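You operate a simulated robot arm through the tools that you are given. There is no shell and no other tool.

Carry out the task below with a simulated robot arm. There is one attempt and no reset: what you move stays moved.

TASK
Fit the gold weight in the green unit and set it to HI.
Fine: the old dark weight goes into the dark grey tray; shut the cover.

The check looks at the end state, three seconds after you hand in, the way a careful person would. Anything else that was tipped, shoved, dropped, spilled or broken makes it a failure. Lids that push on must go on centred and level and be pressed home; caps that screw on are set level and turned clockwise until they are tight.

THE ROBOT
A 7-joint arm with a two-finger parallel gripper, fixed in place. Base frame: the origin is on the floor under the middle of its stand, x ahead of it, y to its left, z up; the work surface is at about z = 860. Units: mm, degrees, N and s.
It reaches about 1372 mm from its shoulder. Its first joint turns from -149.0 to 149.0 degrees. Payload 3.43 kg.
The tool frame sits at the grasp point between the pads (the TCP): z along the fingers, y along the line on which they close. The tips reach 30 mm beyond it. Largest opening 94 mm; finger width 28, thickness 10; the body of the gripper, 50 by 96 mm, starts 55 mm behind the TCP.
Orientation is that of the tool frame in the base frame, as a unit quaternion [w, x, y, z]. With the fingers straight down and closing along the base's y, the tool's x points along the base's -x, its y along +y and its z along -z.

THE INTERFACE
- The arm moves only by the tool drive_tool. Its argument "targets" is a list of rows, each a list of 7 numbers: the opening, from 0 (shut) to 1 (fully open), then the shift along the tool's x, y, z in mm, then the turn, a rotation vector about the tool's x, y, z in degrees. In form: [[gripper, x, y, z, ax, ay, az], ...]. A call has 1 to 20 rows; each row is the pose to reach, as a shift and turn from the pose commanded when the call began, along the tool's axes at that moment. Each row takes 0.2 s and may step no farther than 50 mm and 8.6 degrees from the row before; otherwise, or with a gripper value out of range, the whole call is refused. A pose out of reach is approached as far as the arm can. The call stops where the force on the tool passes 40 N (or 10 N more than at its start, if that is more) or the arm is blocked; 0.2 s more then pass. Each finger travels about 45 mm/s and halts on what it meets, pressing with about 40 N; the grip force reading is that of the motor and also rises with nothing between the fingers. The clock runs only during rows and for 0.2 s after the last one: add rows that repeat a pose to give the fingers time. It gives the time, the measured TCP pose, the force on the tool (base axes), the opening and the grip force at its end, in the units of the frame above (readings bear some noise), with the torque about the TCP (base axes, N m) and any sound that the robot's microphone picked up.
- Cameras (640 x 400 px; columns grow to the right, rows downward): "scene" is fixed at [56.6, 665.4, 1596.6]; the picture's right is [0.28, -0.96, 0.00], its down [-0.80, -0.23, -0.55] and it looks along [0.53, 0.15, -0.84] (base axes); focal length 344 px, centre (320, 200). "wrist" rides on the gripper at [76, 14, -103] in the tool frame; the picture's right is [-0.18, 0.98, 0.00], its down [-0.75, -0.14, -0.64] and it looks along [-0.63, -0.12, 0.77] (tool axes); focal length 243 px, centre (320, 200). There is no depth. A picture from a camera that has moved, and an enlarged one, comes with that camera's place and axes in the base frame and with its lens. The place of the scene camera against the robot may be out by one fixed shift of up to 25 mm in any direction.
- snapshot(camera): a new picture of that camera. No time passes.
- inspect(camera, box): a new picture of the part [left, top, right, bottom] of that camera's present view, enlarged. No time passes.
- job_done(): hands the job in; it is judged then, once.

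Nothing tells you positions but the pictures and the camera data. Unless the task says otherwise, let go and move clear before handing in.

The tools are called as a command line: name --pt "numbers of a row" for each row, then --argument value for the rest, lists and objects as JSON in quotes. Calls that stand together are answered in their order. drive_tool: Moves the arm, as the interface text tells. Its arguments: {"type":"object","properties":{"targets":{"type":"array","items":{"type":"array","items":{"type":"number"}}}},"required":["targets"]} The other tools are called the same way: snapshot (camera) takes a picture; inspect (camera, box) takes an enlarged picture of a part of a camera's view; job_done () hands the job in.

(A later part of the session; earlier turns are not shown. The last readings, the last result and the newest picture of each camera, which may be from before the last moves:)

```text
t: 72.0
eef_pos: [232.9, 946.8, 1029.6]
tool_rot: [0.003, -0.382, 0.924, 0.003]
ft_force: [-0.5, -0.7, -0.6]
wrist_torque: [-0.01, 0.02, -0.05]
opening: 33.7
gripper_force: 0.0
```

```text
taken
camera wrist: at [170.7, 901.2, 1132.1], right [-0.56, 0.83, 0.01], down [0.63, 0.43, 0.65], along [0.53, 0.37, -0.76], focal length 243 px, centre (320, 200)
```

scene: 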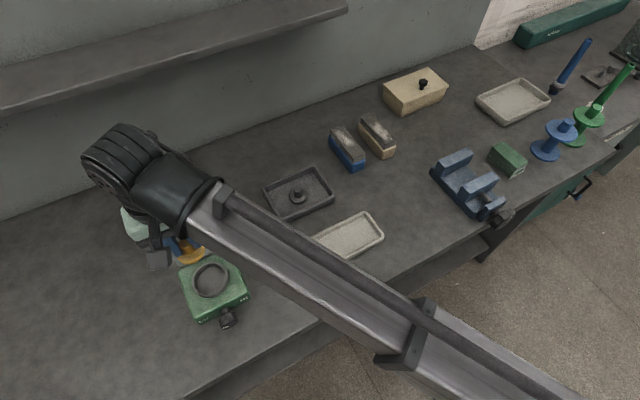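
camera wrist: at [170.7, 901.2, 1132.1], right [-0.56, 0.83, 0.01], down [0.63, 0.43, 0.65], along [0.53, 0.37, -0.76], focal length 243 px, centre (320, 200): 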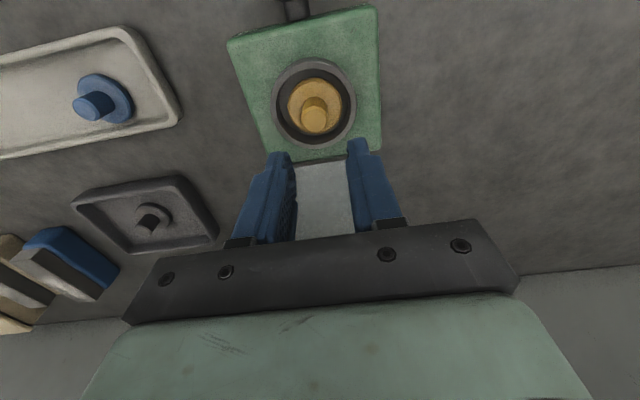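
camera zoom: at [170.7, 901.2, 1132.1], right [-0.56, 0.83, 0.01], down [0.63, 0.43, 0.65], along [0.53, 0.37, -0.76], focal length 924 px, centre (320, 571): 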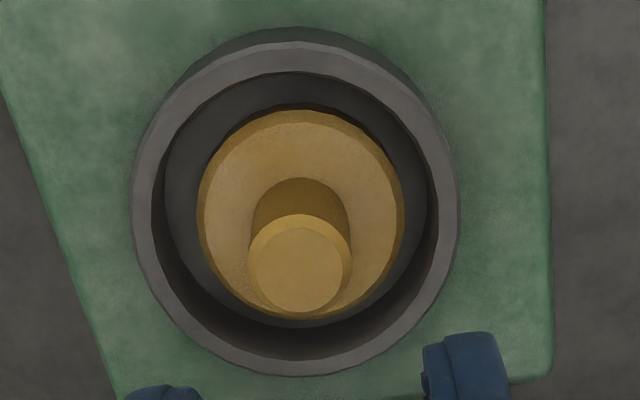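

The gold weight is seated and centred to within about 1.5 mm. Now the cover: I'll rise, turn the tool about 90° and look down on the open cover from the side to locate the knob.

drive_tool --pt "0.6 0 0 -45 0 0 8" --pt "0.6 0 0 -85 0 0 16" --pt "0.6 -15 1 -90 0 0 24" --pt "0.6 -32 3 -90 0 0 32" --pt "0.6 -49 4 -90 0 0 40" --pt "0.6 -66 6 -90 0 0 48" --pt "0.6 -83 7 -90 0 0 56" --pt "0.6 -100 9 -90 0 0 64" --pt "0.6 -117 10 -90 0 0 72" --pt "0.6 -135 12 -90 0 0 80" --pt "0.6 -152 13 -90 0 0 88" --pt "0.6 -152 13 -90 0 0 90" --pt "0.6 -152 13 -90 0 0 90"

snapshot --camera "wrist"

snapshot --camera "scene"

```text
t: 74.8
eef_pos: [332.2, 1059.6, 1121.0]
tool_rot: [-0.001, 0.385, 0.923, 0.006]
ft_force: [0.0, 0.0, -0.5]
wrist_torque: [0.0, -0.01, 0.0]
opening: 56.2
gripper_force: 0.1
```

```text
taken
camera wrist: at [289.8, 1122.8, 1223.7], right [0.83, 0.56, 0.01], down [0.43, -0.64, 0.64], along [0.36, -0.52, -0.77], focal length 243 px, centre (320, 200)
```

wrist: 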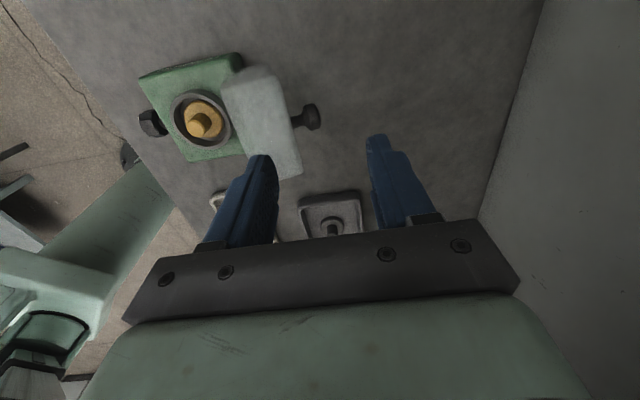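

```text
taken
```

scene: 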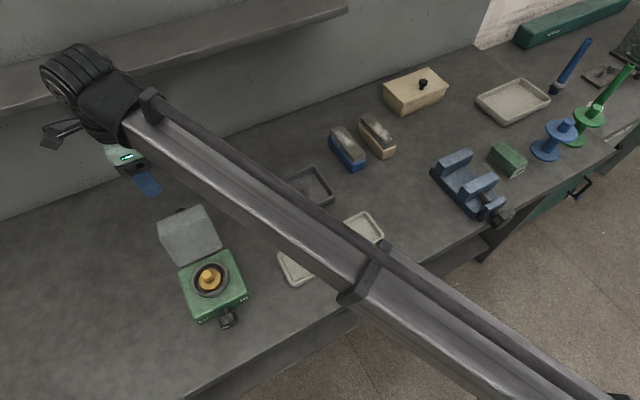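

inspect --camera "wrist" --box '[120, 30, 360, 200]'

inspect --camera "scene" --box '[140, 190, 270, 330]'

```text
2.35 times, centred on (240, 115) of wrist
camera zoom: at [289.8, 1122.8, 1223.7], right [0.83, 0.56, 0.01], down [0.43, -0.64, 0.64], along [0.36, -0.52, -0.77], focal length 571 px, centre (508, 400)
```

zoom: 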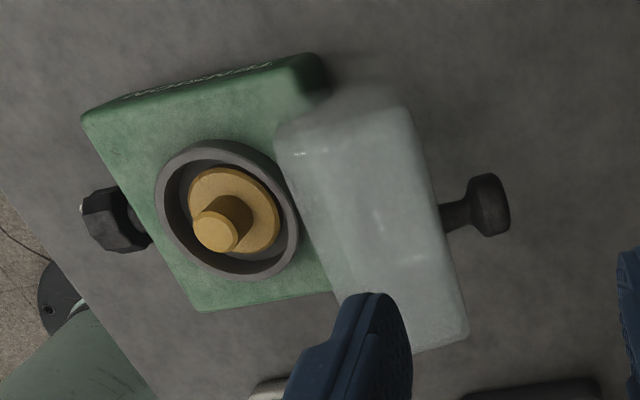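

```text
2.86 times, centred on (205, 260) of scene
camera zoom: at [56.6, 665.4, 1596.6], right [0.28, -0.96, 0.0], down [-0.8, -0.23, -0.55], along [0.53, 0.15, -0.84], focal length 984 px, centre (649, 29)
```

zoom: 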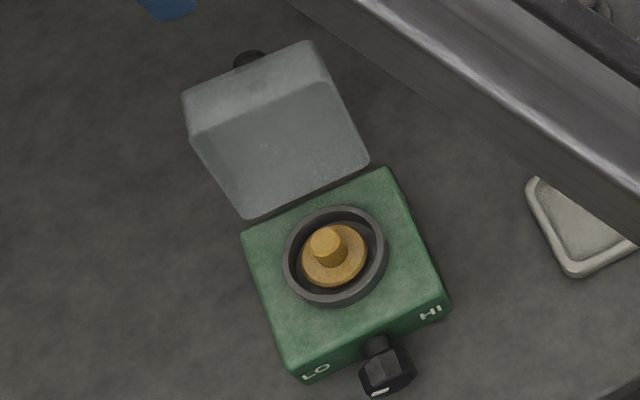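

The side view puts the knob head at about (336, 1043, 980), with the cover still at about 95° where I left it, and the gold weight level in the cup. I'll turn back and re-grip the knob from above.

drive_tool --pt "0.7 -1 -1 0 0 0 -8.2" --pt "0.7 -3 -2 0 0 0 -16.4" --pt "0.7 -4 -3 0 0 0 -24.6" --pt "0.7 -6 -4 0 0 0 -32.8" --pt "0.7 -7 -5 0 0 0 -41" --pt "0.7 -9 -6 0 0 0 -49.2" --pt "0.7 -10 -7 0 0 0 -57.4" --pt "0.7 -12 -8 0 0 0 -65.6" --pt "0.7 -14 -8.8 0 0 0 -73.8" --pt "0.7 -14 -8.8 20 0 0 -82" --pt "0.7 -14 -8.8 40 0 0 -90" --pt "0.7 -14 -8.8 40 0 0 -90"

snapshot --camera "wrist"

```text
t: 77.4
eef_pos: [334.7, 1042.4, 1081.3]
tool_rot: [0.003, -0.382, 0.924, 0.004]
ft_force: [0.6, -0.4, -0.3]
wrist_torque: [-0.04, 0.0, 0.01]
opening: 65.8
gripper_force: 0.1
```

```text
taken
camera wrist: at [273.4, 997.6, 1182.9], right [-0.56, 0.83, 0.01], down [0.63, 0.43, 0.65], along [0.53, 0.37, -0.76], focal length 243 px, centre (320, 200)
```

wrist: 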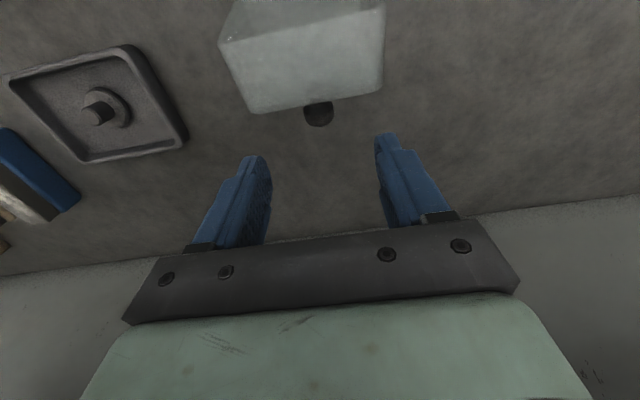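

The knob lines up with the tool axis. I'll descend and close on it.

drive_tool --pt "0.7 0 0 30 0 0 0" --pt "0.7 0 0 55 0 0 0" --pt "0.7 0 0 72 0 0 0" --pt "0.7 0 0 80 0 0 0" --pt "0.45 0 0 80 0 0 0" --pt "0.2 0 0 80 0 0 0" --pt "0.12 0 0 80 0 0 0" --pt "0.12 0 0 80 0 0 0" --pt "0.12 0 0 80 0 0 0"

snapshot --camera "wrist"

```text
t: 79.4
eef_pos: [336.9, 1042.8, 1001.4]
tool_rot: [0.004, -0.381, 0.925, 0.003]
ft_force: [5.1, -6.1, -1.2]
wrist_torque: [-0.08, -0.23, 0.02]
opening: 25.1
gripper_force: 45.0
```

```text
taken
camera wrist: at [273.2, 997.8, 1103.4], right [-0.56, 0.83, 0.0], down [0.63, 0.43, 0.65], along [0.53, 0.37, -0.76], focal length 243 px, centre (320, 200)
```

wrist: 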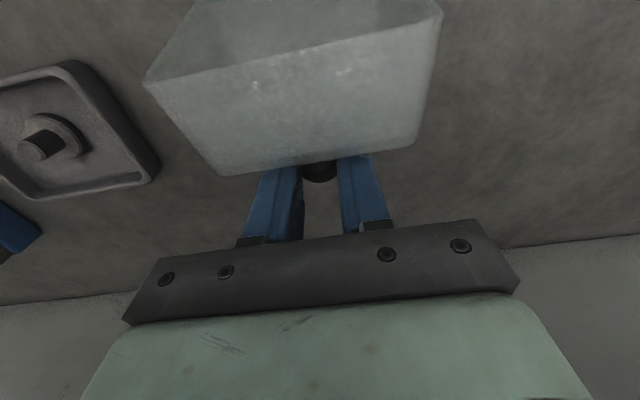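

The knob is re-gripped. I'll swing the cover back along the fitted arc in stages.

drive_tool --pt "0.12 3.6 0 -3.5 0 0 0" --pt "0.12 7.4 0 -6.7 0 0 0" --pt "0.12 11.3 0 -9.9 0 0 0" --pt "0.12 15.3 0 -12.8 0 0 0" --pt "0.12 19.4 0 -15.6 0 0 0" --pt "0.12 23.7 0 -18.2 0 0 0" --pt "0.12 23.7 0 -18.2 0 0 0"

inspect --camera "scene" --box '[140, 190, 270, 330]'

```text
t: 81.0
eef_pos: [323.4, 1028.7, 1019.0]
tool_rot: [0.005, -0.382, 0.924, 0.003]
ft_force: [25.1, 7.6, 11.8]
wrist_torque: [0.82, -1.27, -0.02]
opening: 25.0
gripper_force: 44.7
```

```text
2.86 times, centred on (205, 260) of scene
camera zoom: at [56.6, 665.4, 1596.6], right [0.28, -0.96, 0.0], down [-0.8, -0.23, -0.55], along [0.53, 0.15, -0.84], focal length 984 px, centre (649, 29)
```

zoom: 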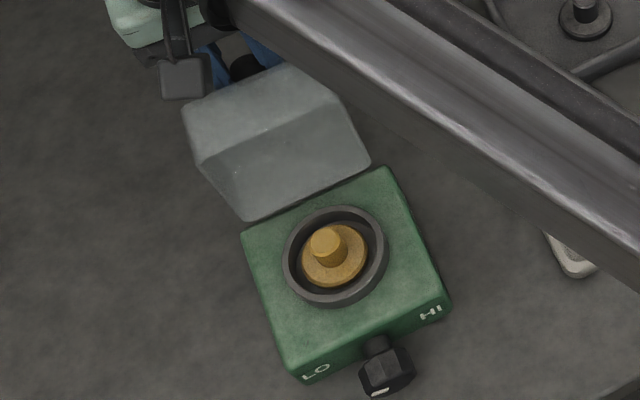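

inspect --camera "wrist" --box '[220, 60, 420, 240]'

```text
2.22 times, centred on (320, 150) of wrist
camera zoom: at [258.5, 983.6, 1121.1], right [-0.56, 0.83, 0.0], down [0.63, 0.42, 0.65], along [0.54, 0.37, -0.76], focal length 539 px, centre (320, 311)
```

zoom: 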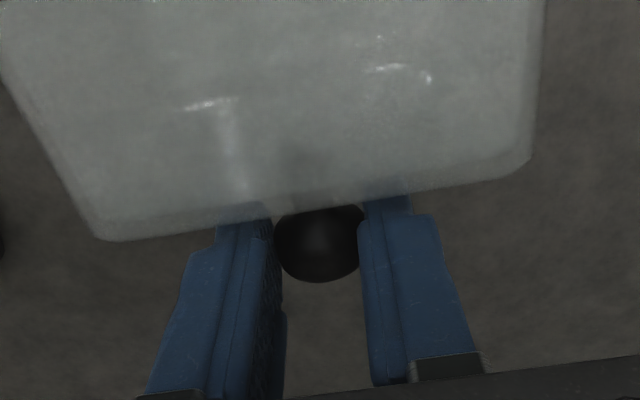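

drive_tool --pt "0.12 2 0 -3 0 0 0" --pt "0.12 5 0 -4.5 0 0 0" --pt "0.12 8.7 0 -6 0 0 0" --pt "0.12 13.3 0 -8 0 0 0" --pt "0.12 18 0 -9.8 0 0 0" --pt "0.12 22.8 0 -11.3 0 0 0" --pt "0.12 27.6 0 -12.8 0 0 0" --pt "0.12 27.6 0 -12.8 0 0 0"

inspect --camera "scene" --box '[140, 190, 270, 330]'

inspect --camera "wrist" --box '[220, 60, 420, 240]'

```text
t: 82.8
eef_pos: [300.0, 1008.3, 1031.7]
tool_rot: [0.006, -0.381, 0.925, 0.004]
ft_force: [23.7, 7.9, 18.3]
wrist_torque: [0.97, -1.52, 0.39]
opening: 25.5
gripper_force: 44.7
```

```text
2.86 times, centred on (205, 260) of scene
camera zoom: at [56.6, 665.4, 1596.6], right [0.28, -0.96, 0.0], down [-0.8, -0.23, -0.55], along [0.53, 0.15, -0.84], focal length 984 px, centre (649, 29)
```

zoom: 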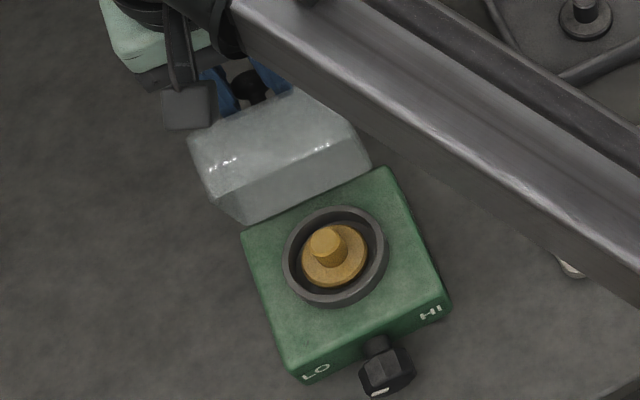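

```text
2.22 times, centred on (320, 150) of wrist
camera zoom: at [238.1, 962.9, 1134.0], right [-0.56, 0.83, 0.01], down [0.63, 0.42, 0.65], along [0.54, 0.37, -0.76], focal length 539 px, centre (320, 311)
```

zoom: 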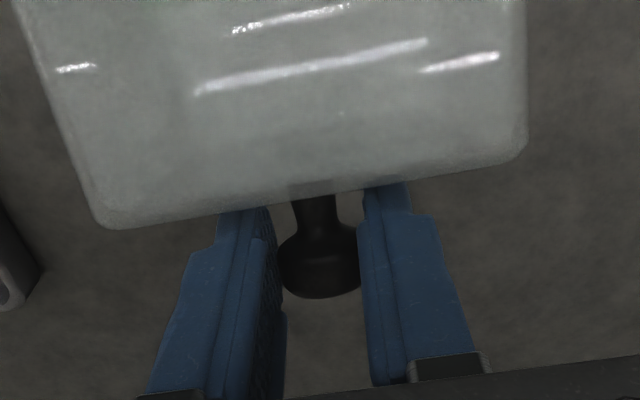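

drive_tool --pt "0.12 2 0 -2 0 0 0" --pt "0.12 5 0 -2.7 0 0 0" --pt "0.12 9.5 0 -3.5 0 0 0" --pt "0.12 14.6 0 -4.2 0 0 0" --pt "0.12 19.7 0 -4.6 0 0 0" --pt "0.12 24.8 0 -5 0 0 0" --pt "0.12 29.9 0 -5.1 0 0 0" --pt "0.12 29.9 0 -5.1 0 0 0"

inspect --camera "scene" --box '[140, 190, 270, 330]'

inspect --camera "wrist" --box '[220, 60, 420, 240]'

```text
t: 84.6
eef_pos: [277.9, 987.0, 1036.3]
tool_rot: [0.004, -0.383, 0.924, 0.003]
ft_force: [13.6, 3.9, 30.6]
wrist_torque: [0.61, -1.17, 0.13]
opening: 25.7
gripper_force: 45.0
```

```text
2.86 times, centred on (205, 260) of scene
camera zoom: at [56.6, 665.4, 1596.6], right [0.28, -0.96, 0.0], down [-0.8, -0.23, -0.55], along [0.53, 0.15, -0.84], focal length 984 px, centre (649, 29)
```

zoom: 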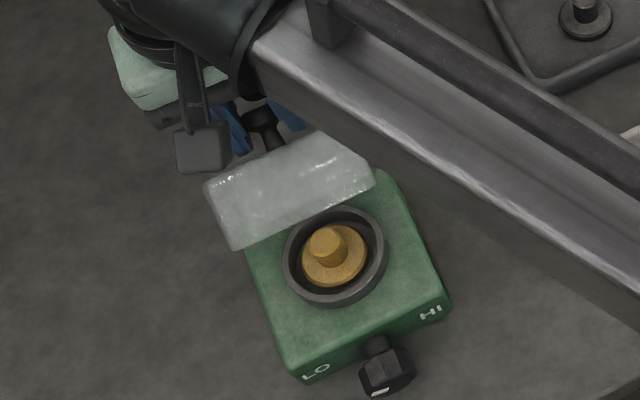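

```text
2.22 times, centred on (320, 150) of wrist
camera zoom: at [215.9, 940.4, 1138.8], right [-0.56, 0.83, 0.01], down [0.63, 0.43, 0.65], along [0.53, 0.37, -0.76], focal length 539 px, centre (320, 311)
```

zoom: 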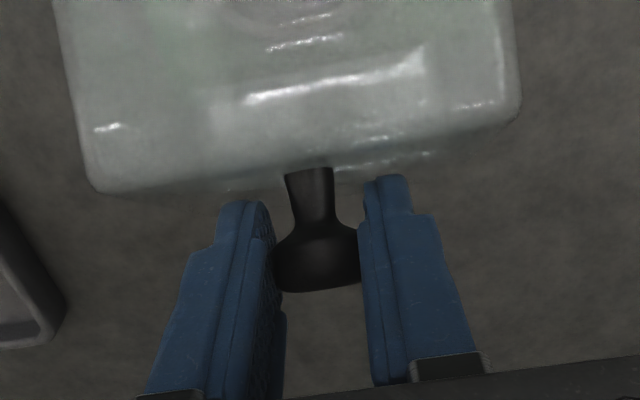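

drive_tool --pt "0.12 0 0 -2 0 0 0" --pt "0.12 5 0 -2.3 0 0 0" --pt "0.12 10.1 0 -2 0 0 0" --pt "0.12 15.2 0 -1.5 0 0 0" --pt "0.12 20.3 0 -0.7 0 0 0" --pt "0.12 25.3 0 0.4 0 0 0" --pt "0.12 30.3 0 1.5 0 0 0" --pt "0.12 30.3 0 1.5 0 0 0"

inspect --camera "scene" --box '[140, 190, 270, 330]'

inspect --camera "wrist" --box '[220, 60, 420, 240]'

```text
t: 86.4
eef_pos: [257.6, 963.9, 1034.1]
tool_rot: [0.003, -0.381, 0.924, 0.004]
ft_force: [10.1, -2.2, 21.8]
wrist_torque: [0.55, -1.12, 0.13]
opening: 25.3
gripper_force: 45.0
```

```text
2.86 times, centred on (205, 260) of scene
camera zoom: at [56.6, 665.4, 1596.6], right [0.28, -0.96, 0.0], down [-0.8, -0.23, -0.55], along [0.53, 0.15, -0.84], focal length 984 px, centre (649, 29)
```

zoom: 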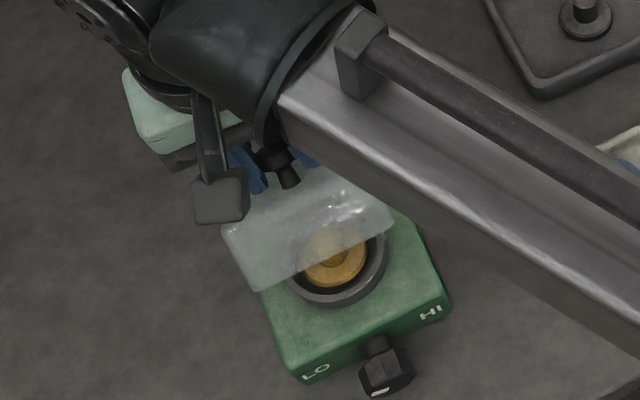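

```text
2.22 times, centred on (320, 150) of wrist
camera zoom: at [194.6, 919.0, 1136.4], right [-0.56, 0.83, 0.01], down [0.63, 0.43, 0.65], along [0.53, 0.37, -0.76], focal length 539 px, centre (320, 311)
```

zoom: 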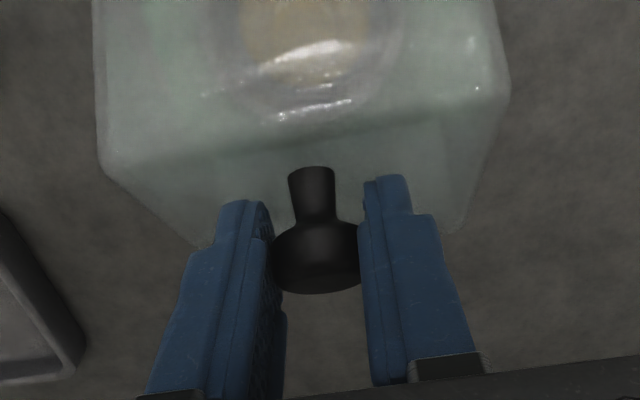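

drive_tool --pt "0.12 4.8 0 1.2 0 0 0" --pt "0.12 9.8 0 3.4 0 0 0" --pt "0.12 14.6 0 5.4 0 0 0" --pt "0.12 19.3 0 7.5 0 0 0" --pt "0.12 23.8 0 9.8 0 0 0" --pt "0.12 28.3 0 12.2 0 0 0" --pt "0.12 32.6 0 15 0 0 0" --pt "0.12 32.6 0 15 0 0 0"

inspect --camera "scene" --box '[140, 190, 270, 330]'

inspect --camera "wrist" --box '[220, 60, 420, 240]'

```text
t: 88.2
eef_pos: [235.0, 941.6, 1018.6]
tool_rot: [0.003, -0.381, 0.924, 0.004]
ft_force: [13.8, -9.3, 14.5]
wrist_torque: [0.53, -1.06, 0.09]
opening: 25.4
gripper_force: 44.8
```

```text
2.86 times, centred on (205, 260) of scene
camera zoom: at [56.6, 665.4, 1596.6], right [0.28, -0.96, 0.0], down [-0.8, -0.23, -0.55], along [0.53, 0.15, -0.84], focal length 984 px, centre (649, 29)
```

zoom: 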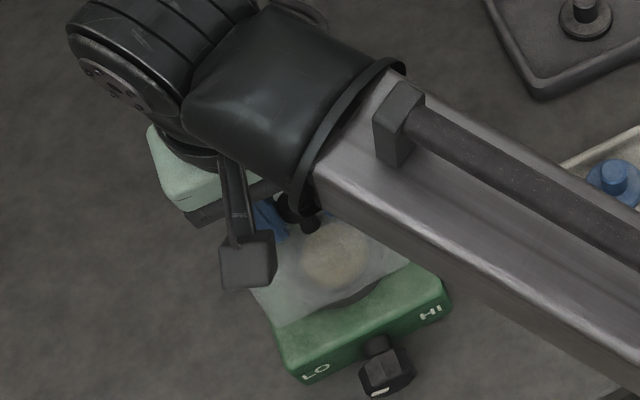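

```text
2.22 times, centred on (320, 150) of wrist
camera zoom: at [172.1, 897.0, 1121.0], right [-0.56, 0.83, 0.0], down [0.63, 0.43, 0.65], along [0.53, 0.37, -0.76], focal length 539 px, centre (320, 311)
```

zoom: 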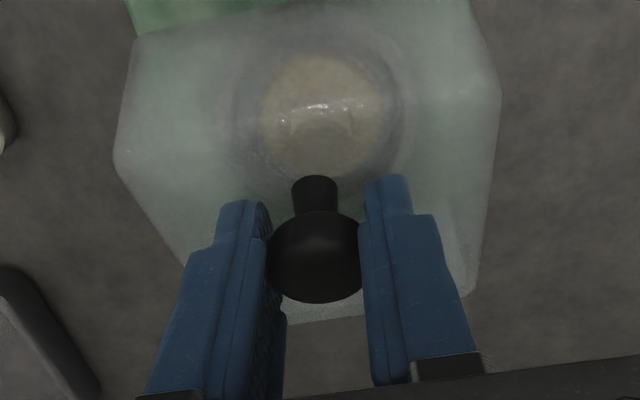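

drive_tool --pt "0.12 2.2 -0.5 1.9 0 0 0" --pt "0.12 4.4 -1 3.8 0 0 0" --pt "0.12 8.5 -1 6.9 0 0 0" --pt "0.12 12.5 -1 10 0 0 0" --pt "0.12 16.3 -1 13.4 0 0 0" --pt "0.12 20.1 -1 16.9 0 0 0" --pt "0.12 20.1 -1 16.9 0 0 0"

inspect --camera "wrist" --box '[220, 30, 420, 240]'

inspect --camera "scene" --box '[140, 190, 270, 330]'

```text
t: 89.8
eef_pos: [221.4, 928.3, 1002.5]
tool_rot: [0.003, -0.38, 0.925, 0.003]
ft_force: [13.0, -13.6, 13.8]
wrist_torque: [0.39, -1.06, 0.07]
opening: 25.5
gripper_force: 45.3
```

```text
1.90 times, centred on (320, 135) of wrist
camera zoom: at [157.8, 882.6, 1103.8], right [-0.56, 0.83, 0.0], down [0.63, 0.43, 0.65], along [0.53, 0.37, -0.76], focal length 462 px, centre (320, 324)
```

zoom: 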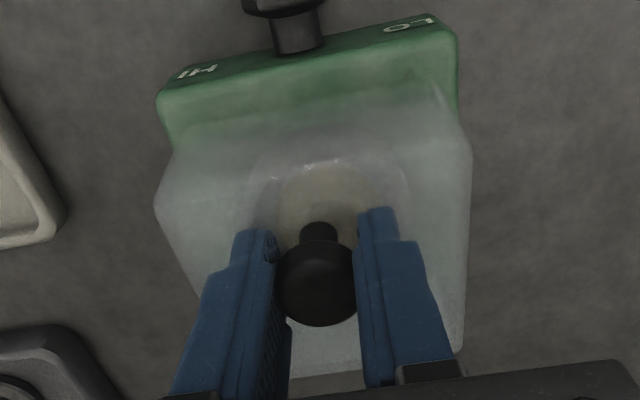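

```text
2.86 times, centred on (205, 260) of scene
camera zoom: at [56.6, 665.4, 1596.6], right [0.28, -0.96, 0.0], down [-0.8, -0.23, -0.55], along [0.53, 0.15, -0.84], focal length 984 px, centre (649, 29)
```

zoom: 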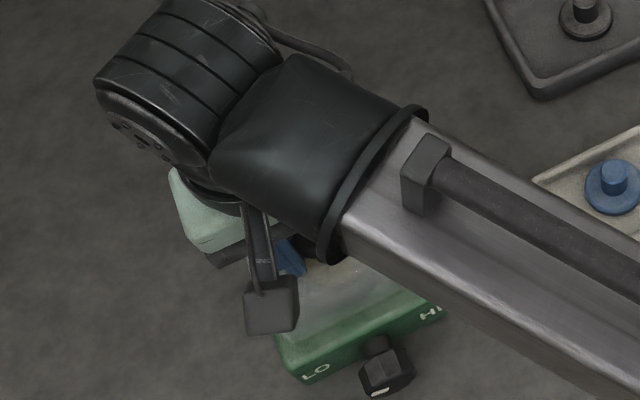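

drive_tool --pt "0.12 1.8 -1 2.5 0 0 0" --pt "0.12 3.5 -2 5 0 0 0" --pt "0.12 4.8 -2 7.5 0 0 0" --pt "0.12 5.5 -2 9.5 0 0 0" --pt "0.12 5.8 -2 11 0 0 0" --pt "0.12 5.8 -2 11 0 0 0"

inspect --camera "wrist" --box '[220, 30, 420, 240]'

```text
t: 91.2
eef_pos: [215.3, 923.3, 992.9]
tool_rot: [0.002, -0.383, 0.924, 0.005]
ft_force: [-14.1, -0.8, 31.3]
wrist_torque: [0.25, -0.71, 0.15]
opening: 25.5
gripper_force: 45.1
```

```text
1.90 times, centred on (320, 135) of wrist
camera zoom: at [153.4, 877.1, 1094.4], right [-0.56, 0.83, 0.01], down [0.63, 0.43, 0.65], along [0.53, 0.37, -0.76], focal length 462 px, centre (320, 324)
```

zoom: 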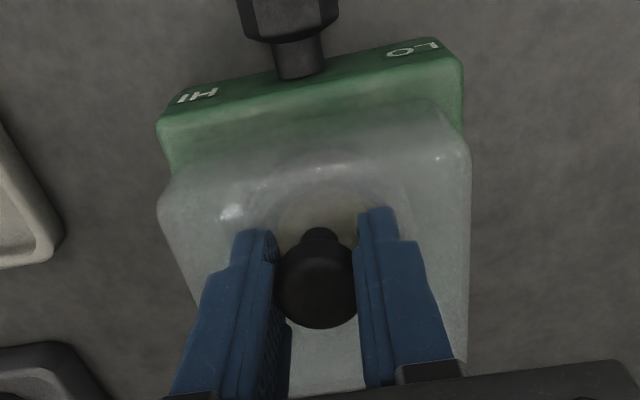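

The cover is back at its original closed pose (TCP 215, 923, 993), pressed with about 31 N. I'll release the knob and rise clear.

drive_tool --pt "0.2 0 0 0 0 0 0" --pt "0.35 0 0 0 0 0 0" --pt "0.5 0 0 0 0 0 0" --pt "0.6 0 0 0 0 0 0" --pt "0.6 0 0 0 0 0 0" --pt "0.6 0 0 -20 0 0 0" --pt "0.6 0 0 -50 0 0 0" --pt "0.6 0 0 -90 0 0 0" --pt "0.6 0 0 -90 0 0 0"

snapshot --camera "wrist"

inspect --camera "scene" --box '[150, 210, 270, 330]'

```text
t: 92.2
eef_pos: [215.5, 926.3, 992.4]
tool_rot: [0.001, -0.383, 0.924, 0.008]
ft_force: [-10.3, 7.6, 13.8]
wrist_torque: [-0.15, 0.09, -0.19]
opening: 49.1
gripper_force: 0.0
stopped in row 5: the force on the tool passed its limit at 47 N (the readings are from after the stop); the commanded pose is now the measured one
```

```text
taken
camera wrist: at [152.5, 879.7, 1094.7], right [-0.57, 0.82, 0.01], down [0.63, 0.42, 0.65], along [0.53, 0.37, -0.76], focal length 243 px, centre (320, 200)
```

wrist: 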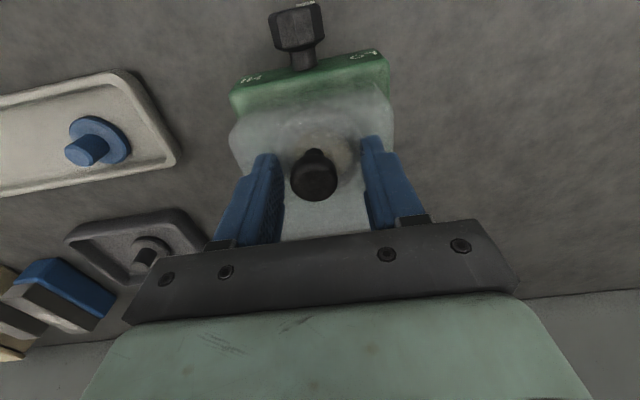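

```text
3.33 times, centred on (210, 270) of scene
camera zoom: at [56.6, 665.4, 1596.6], right [0.28, -0.96, 0.0], down [-0.8, -0.23, -0.55], along [0.53, 0.15, -0.84], focal length 1148 px, centre (687, -33)
```

zoom: 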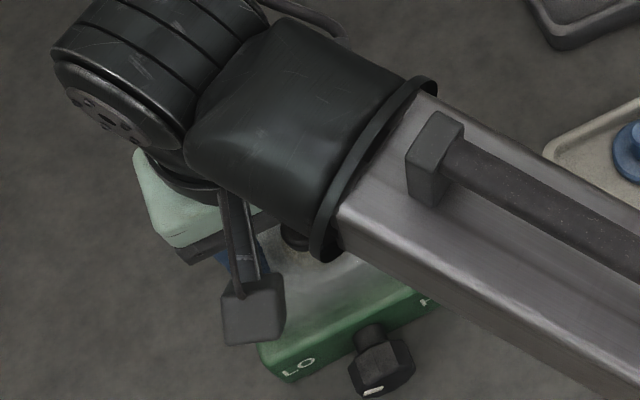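

The fingertips are just touching the cover top, which explains the load and keeps the cover pressed shut. I'll rise straight up now.

drive_tool --pt "0.6 0 0 -3 0 0 0" --pt "0.6 0 0 -10 0 0 0" --pt "0.6 0 0 -30 0 0 0" --pt "0.6 0 0 -60 0 0 0" --pt "0.6 0 0 -95 0 0 0" --pt "0.6 0 0 -95 0 0 0"

snapshot --camera "wrist"

snapshot --camera "scene"

```text
t: 93.6
eef_pos: [217.4, 924.9, 1081.9]
tool_rot: [0.002, -0.382, 0.924, 0.006]
ft_force: [-0.4, -0.9, 0.1]
wrist_torque: [0.02, 0.03, 0.02]
opening: 56.3
gripper_force: 0.1
```

```text
taken
camera wrist: at [155.0, 879.3, 1185.4], right [-0.56, 0.83, 0.01], down [0.63, 0.42, 0.65], along [0.53, 0.37, -0.76], focal length 243 px, centre (320, 200)
```

wrist: 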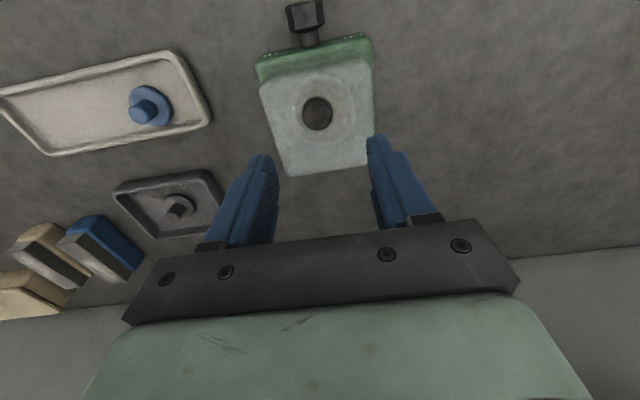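

```text
taken
```

scene: 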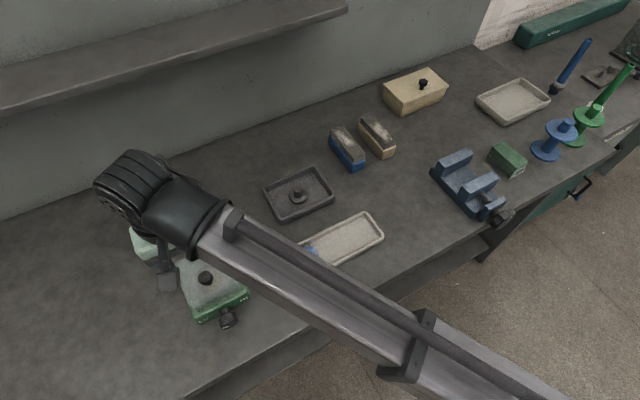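

The cover is shut and matches its initial appearance. Now the selector: I'll move to a frontal, tilted view to read the dial precisely.

drive_tool --pt "0.6 22 0 5 0 -5 0" --pt "0.6 44 0 15 0 -10 0" --pt "0.6 66 -1 28 0 -15 0" --pt "0.6 88 -1 42 0 -20 0" --pt "0.6 110 -1 56 0 -25 0" --pt "0.6 132 -2 70 0 -30 0" --pt "0.6 152 -2 84 0 -35 0" --pt "0.6 168 -2.3 97 0 -40 0" --pt "0.6 168 -2.3 97 0 -40 0"

snapshot --camera "wrist"

inspect --camera "wrist" --box '[260, 60, 400, 190]'

```text
t: 95.6
eef_pos: [98.1, 805.6, 990.6]
tool_rot: [0.319, -0.357, 0.867, 0.138]
ft_force: [0.1, -0.1, 0.1]
wrist_torque: [0.0, 0.02, 0.02]
opening: 56.4
gripper_force: 0.0
```

```text
taken
camera wrist: at [0.8, 726.8, 1018.4], right [-0.59, 0.79, 0.13], down [0.22, 0.0, 0.98], along [0.77, 0.61, -0.17], focal length 243 px, centre (320, 200)
```

wrist: 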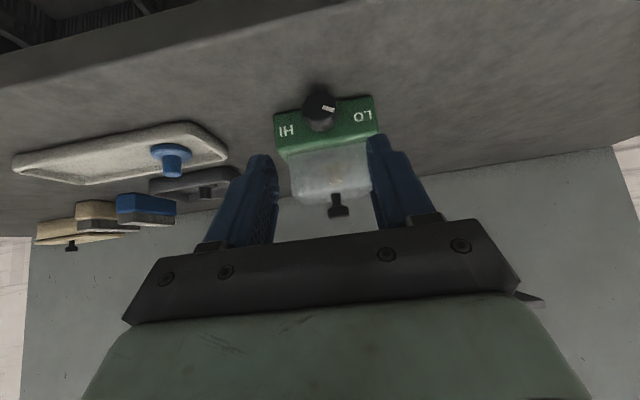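

```text
3.08 times, centred on (330, 125) of wrist
camera zoom: at [0.8, 726.8, 1018.4], right [-0.59, 0.79, 0.13], down [0.22, 0.0, 0.98], along [0.77, 0.61, -0.17], focal length 746 px, centre (289, 431)
```

zoom: 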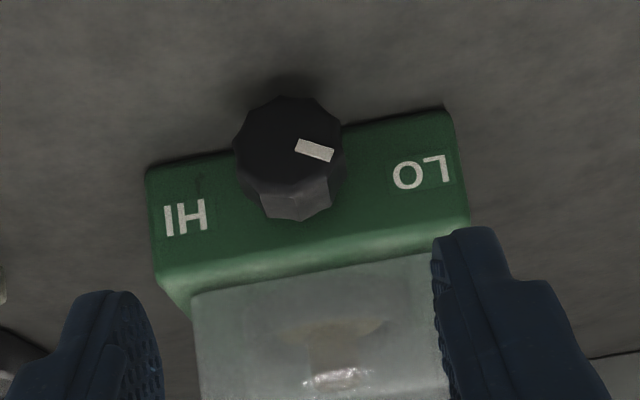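

The dial mark points about 25° above horizontal towards LO, and the dial axis is at about h = −4 (unit centreline), z≈885. I'll zoom in on the dial facets to plan the grip.

inspect --camera "wrist" --box '[290, 80, 350, 140]'

snapshot --camera "scene"

inspect --camera "scene" --box '[200, 295, 250, 340]'

```text
6.67 times, centred on (320, 110) of wrist
camera zoom: at [0.8, 726.8, 1018.4], right [-0.59, 0.79, 0.13], down [0.22, 0.0, 0.98], along [0.77, 0.61, -0.17], focal length 1618 px, centre (320, 800)
```

zoom: 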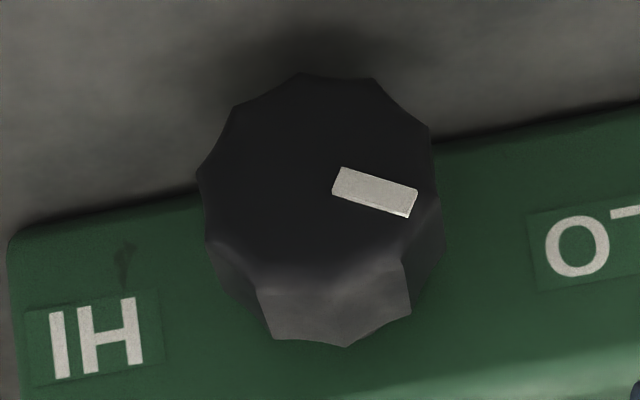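

```text
taken
```

scene: 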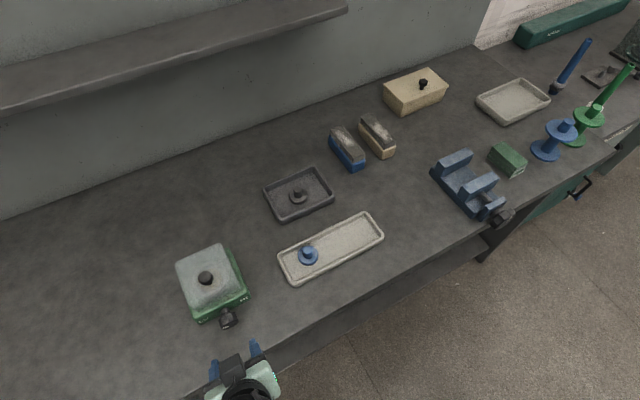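

```text
8.89 times, centred on (225, 318) of scene
camera zoom: at [56.6, 665.4, 1596.6], right [0.28, -0.96, 0.0], down [-0.8, -0.23, -0.55], along [0.53, 0.15, -0.84], focal length 3062 px, centre (1164, -844)
```

zoom: 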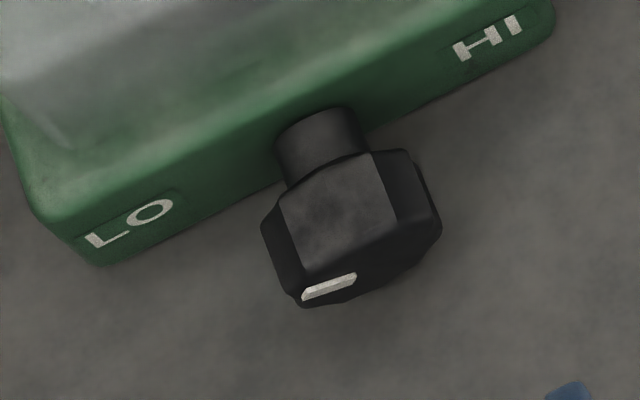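

The dial is roughly ten-sided, about 35 mm across, with the LO mark about 60° left of top, so HI should be about 120° clockwise as seen from the front. I'll straddle it from above with the fingertips, with small side tilts so the fingers stay off the table, and ratchet it round. First I'll set the tilt.

drive_tool --pt "0.45 -13 0 8 0 6.25 0" --pt "0.45 -26 0 16 0 12.5 0" --pt "0.45 -39 0 24 0 18.75 0" --pt "0.45 -52 0 31.6 0 25 0" --pt "0.45 -52 0 31.6 0 25 0"

```text
t: 96.8
eef_pos: [141.4, 847.0, 997.6]
tool_rot: [0.122, -0.379, 0.916, 0.055]
ft_force: [0.1, 0.6, 0.1]
wrist_torque: [0.01, -0.02, -0.01]
opening: 42.1
gripper_force: 0.0
```

drive_tool --pt "0.45 -3 9 8 6.04 0 -1.62" --pt "0.45 -6 18 18 12.08 0 -3.24" --pt "0.45 -9.5 28 29 18.1 0 -4.85" --pt "0.45 -12.7 37 39.8 24.15 0 -6.47" --pt "0.45 -12.7 37 39.8 24.15 0 -6.47"

snapshot --camera "wrist"

snapshot --camera "scene"

```text
t: 98.0
eef_pos: [131.3, 890.1, 961.6]
tool_rot: [0.202, -0.395, 0.885, -0.144]
ft_force: [-0.9, -1.1, 0.0]
wrist_torque: [-0.02, -0.03, 0.01]
opening: 42.3
gripper_force: 0.0
```

```text
taken
camera wrist: at [29.0, 850.6, 1028.0], right [-0.52, 0.77, -0.36], down [0.24, 0.54, 0.81], along [0.82, 0.33, -0.47], focal length 243 px, centre (320, 200)
```

wrist: 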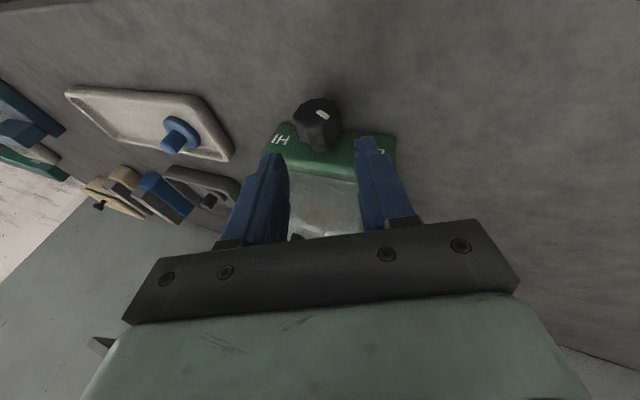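

```text
taken
```

scene: 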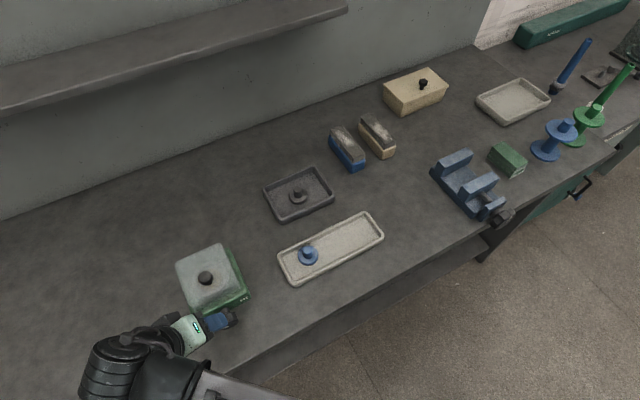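

inspect --camera "wrist" --box '[250, 80, 400, 220]'

inspect --camera "scene" --box '[160, 270, 270, 350]'

```text
2.86 times, centred on (325, 150) of wrist
camera zoom: at [29.0, 850.6, 1028.0], right [-0.52, 0.77, -0.36], down [0.24, 0.54, 0.81], along [0.82, 0.33, -0.47], focal length 693 px, centre (306, 343)
```

zoom: 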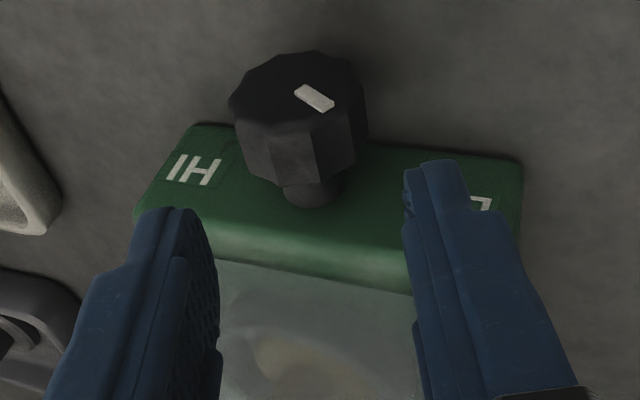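

```text
5.00 times, centred on (215, 310) of scene
camera zoom: at [56.6, 665.4, 1596.6], right [0.28, -0.96, 0.0], down [-0.8, -0.23, -0.55], along [0.53, 0.15, -0.84], focal length 1722 px, centre (845, -350)
```

zoom: 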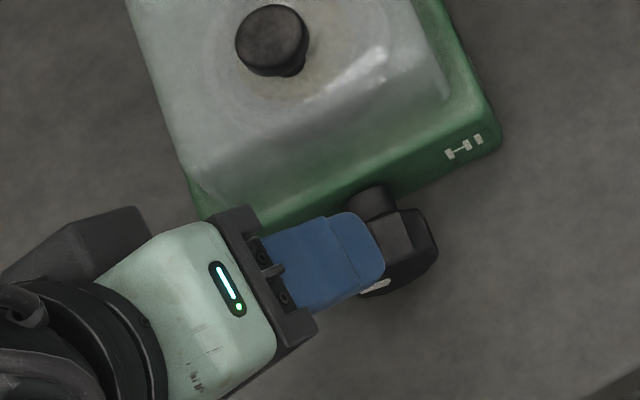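

The dial sits nearly on the tool axis, 2 mm to one side. I'll advance along the tool axis over the dial.

drive_tool --pt "0.45 0 -1 15 0 0 0" --pt "0.45 0 -2 30 0 0 0" --pt "0.45 0 -2 42 0 0 0" --pt "0.45 0 -2 50 0 0 0" --pt "0.45 0 -2 50 0 0 0"

inspect --camera "wrist" --box '[240, 80, 400, 240]'

inspect --camera "scene" --box '[160, 270, 270, 350]'

```text
t: 99.2
eef_pos: [156.7, 883.3, 919.5]
tool_rot: [0.202, -0.396, 0.884, -0.143]
ft_force: [-0.6, 0.5, 0.1]
wrist_torque: [0.0, 0.0, 0.02]
opening: 42.2
gripper_force: 0.1
```

```text
2.50 times, centred on (320, 160) of wrist
camera zoom: at [54.7, 843.9, 985.9], right [-0.52, 0.78, -0.36], down [0.25, 0.54, 0.81], along [0.82, 0.33, -0.47], focal length 606 px, centre (320, 300)
```

zoom: 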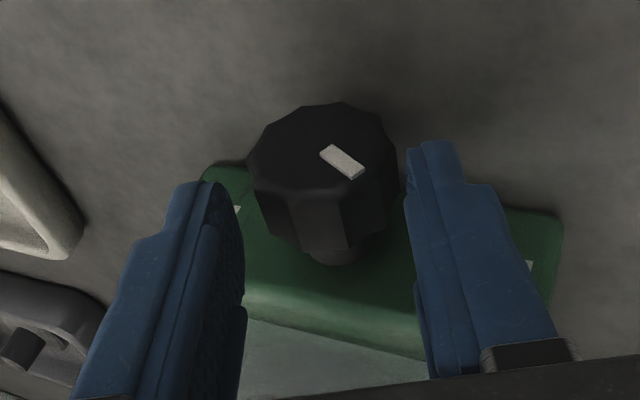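

```text
5.00 times, centred on (215, 310) of scene
camera zoom: at [56.6, 665.4, 1596.6], right [0.28, -0.96, 0.0], down [-0.8, -0.23, -0.55], along [0.53, 0.15, -0.84], focal length 1722 px, centre (845, -350)
```

zoom: 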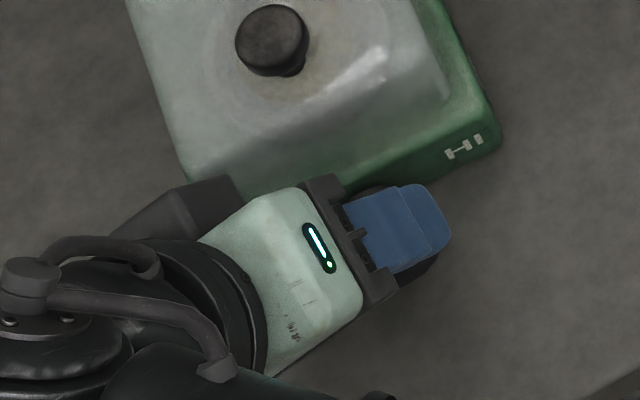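

drive_tool --pt "0.45 0 0 4 0 0 0" --pt "0.45 0 0 8 0 0 0" --pt "0.45 0 0 10 0 0 0" --pt "0.45 0 0 10 0 0 0"

inspect --camera "wrist" --box '[240, 80, 400, 240]'

```text
t: 100.2
eef_pos: [160.2, 882.6, 909.9]
tool_rot: [0.202, -0.395, 0.885, -0.143]
ft_force: [0.3, -0.1, -0.9]
wrist_torque: [0.0, 0.04, -0.02]
opening: 42.5
gripper_force: 0.0
```

```text
2.50 times, centred on (320, 160) of wrist
camera zoom: at [59.1, 843.5, 976.5], right [-0.52, 0.78, -0.36], down [0.25, 0.54, 0.81], along [0.82, 0.33, -0.47], focal length 606 px, centre (320, 300)
```

zoom: 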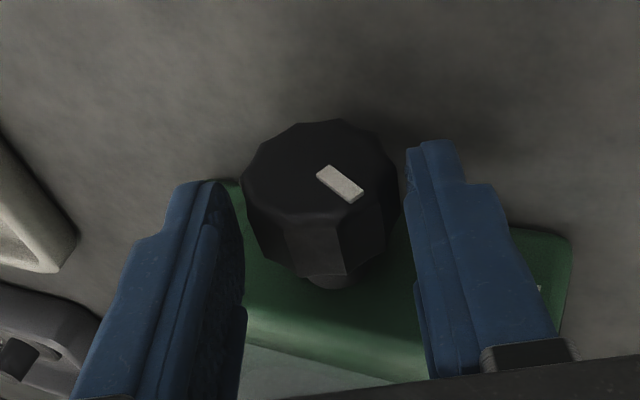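

The dial is centred between the fingers, so I'll close on it.

drive_tool --pt "0.36 0 0 10 0 0 0" --pt "0.25 0 0 10 0 0 0" --pt "0.25 0 0 10 0 0 0"

inspect --camera "wrist" --box '[240, 80, 400, 240]'

```text
t: 101.0
eef_pos: [164.4, 881.6, 902.6]
tool_rot: [0.202, -0.395, 0.885, -0.144]
ft_force: [-7.8, 2.6, 7.8]
wrist_torque: [-0.1, 0.28, 0.3]
opening: 35.6
gripper_force: 45.7
```

```text
2.50 times, centred on (320, 160) of wrist
camera zoom: at [63.0, 842.7, 968.0], right [-0.52, 0.77, -0.36], down [0.25, 0.54, 0.81], along [0.82, 0.33, -0.47], focal length 606 px, centre (320, 300)
```

zoom: 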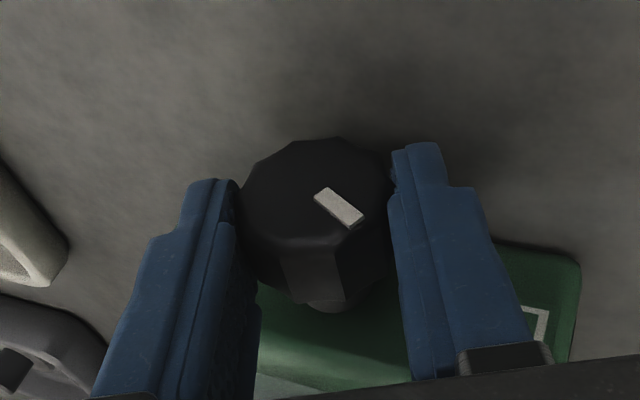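

I advanced a little too deep because I repeated the shift. I'll open, back off 9 mm along the axis, and re-grip.

drive_tool --pt "0.36 0 0 -1 0 0 0" --pt "0.45 0 0 -3 0 0 0" --pt "0.45 0 0 -7 0 0 0" --pt "0.45 0 0 -10 0 0 0" --pt "0.45 0 0 -10 0 0 0"

inspect --camera "wrist" --box '[240, 80, 400, 240]'

```text
t: 102.2
eef_pos: [159.7, 882.1, 910.7]
tool_rot: [0.202, -0.395, 0.884, -0.144]
ft_force: [0.2, -0.1, -0.7]
wrist_torque: [0.01, 0.02, 0.03]
opening: 42.2
gripper_force: 0.0
```

```text
2.50 times, centred on (320, 160) of wrist
camera zoom: at [58.0, 843.4, 977.1], right [-0.52, 0.78, -0.36], down [0.25, 0.54, 0.81], along [0.82, 0.33, -0.47], focal length 606 px, centre (320, 300)
```

zoom: 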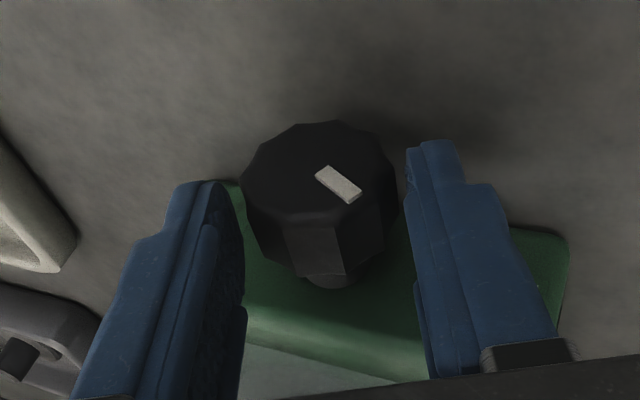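

drive_tool --pt "0.36 0 0 0 0 0 0" --pt "0.25 0 0 0 0 0 0" --pt "0.25 0 0 0 0 0 0"

inspect --camera "wrist" --box '[240, 80, 400, 240]'

```text
t: 103.0
eef_pos: [160.6, 883.6, 910.7]
tool_rot: [0.201, -0.395, 0.885, -0.144]
ft_force: [-0.9, 0.7, -0.1]
wrist_torque: [-0.04, 0.09, 0.12]
opening: 35.6
gripper_force: 45.4
```

```text
2.50 times, centred on (320, 160) of wrist
camera zoom: at [57.9, 843.5, 977.1], right [-0.52, 0.78, -0.36], down [0.25, 0.54, 0.81], along [0.82, 0.33, -0.47], focal length 606 px, centre (320, 300)
```

zoom: 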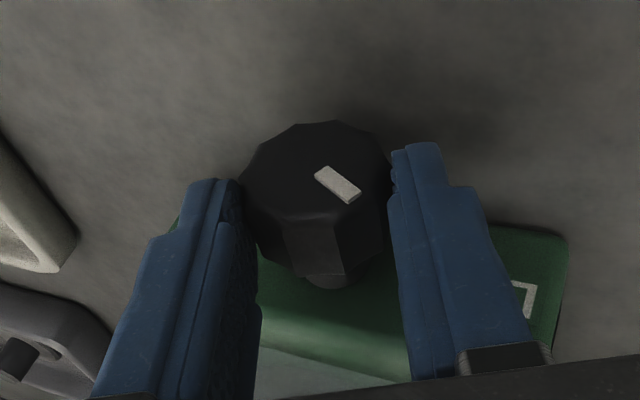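

The dial is gripped at 35.6 mm with almost no side load. I'll rotate the tool clockwise about the dial axis, first by 25°.

drive_tool --pt "0.25 0.04 -3.05 0.16 -6.03 0.04 1.65" --pt "0.25 0.18 -6.06 0.64 -12.06 0.09 3.3" --pt "0.25 0.4 -9.0 1.43 -18.09 0.13 4.95" --pt "0.25 0.7 -11.83 2.53 -24.1 0.18 6.6" --pt "0.25 0.7 -11.83 2.53 -24.1 0.18 6.6"

inspect --camera "wrist" --box '[240, 80, 400, 240]'

inspect --camera "scene" --box '[160, 270, 270, 350]'

```text
t: 104.2
eef_pos: [168.1, 874.7, 914.0]
tool_rot: [0.122, -0.377, 0.916, 0.057]
ft_force: [-13.0, 5.9, 12.6]
wrist_torque: [0.52, 0.03, 0.0]
opening: 35.4
gripper_force: 45.2
```

```text
2.50 times, centred on (320, 160) of wrist
camera zoom: at [89.1, 812.4, 993.0], right [-0.57, 0.82, 0.06], down [0.5, 0.28, 0.82], along [0.65, 0.49, -0.57], focal length 606 px, centre (320, 300)
```

zoom: 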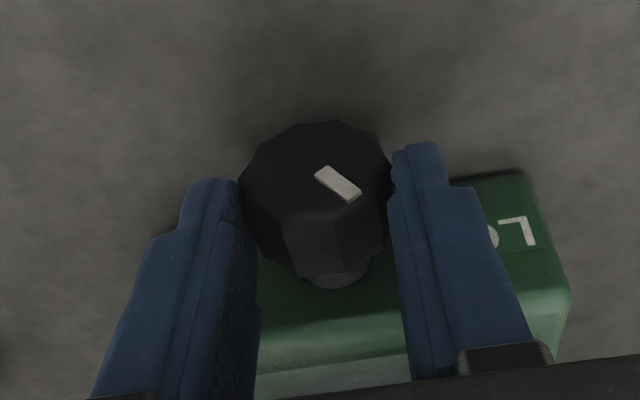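

```text
5.00 times, centred on (215, 310) of scene
camera zoom: at [56.6, 665.4, 1596.6], right [0.28, -0.96, 0.0], down [-0.8, -0.23, -0.55], along [0.53, 0.15, -0.84], focal length 1722 px, centre (845, -350)
```

zoom: 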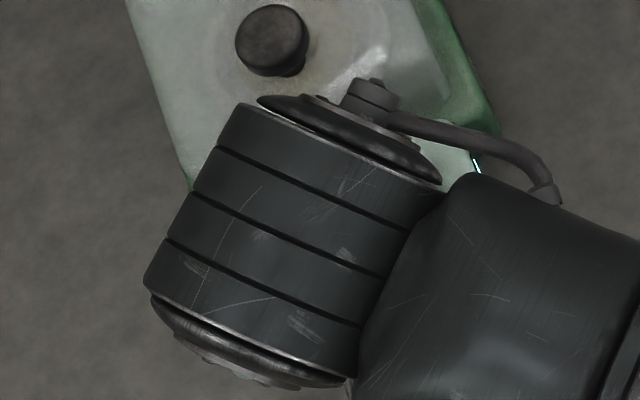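

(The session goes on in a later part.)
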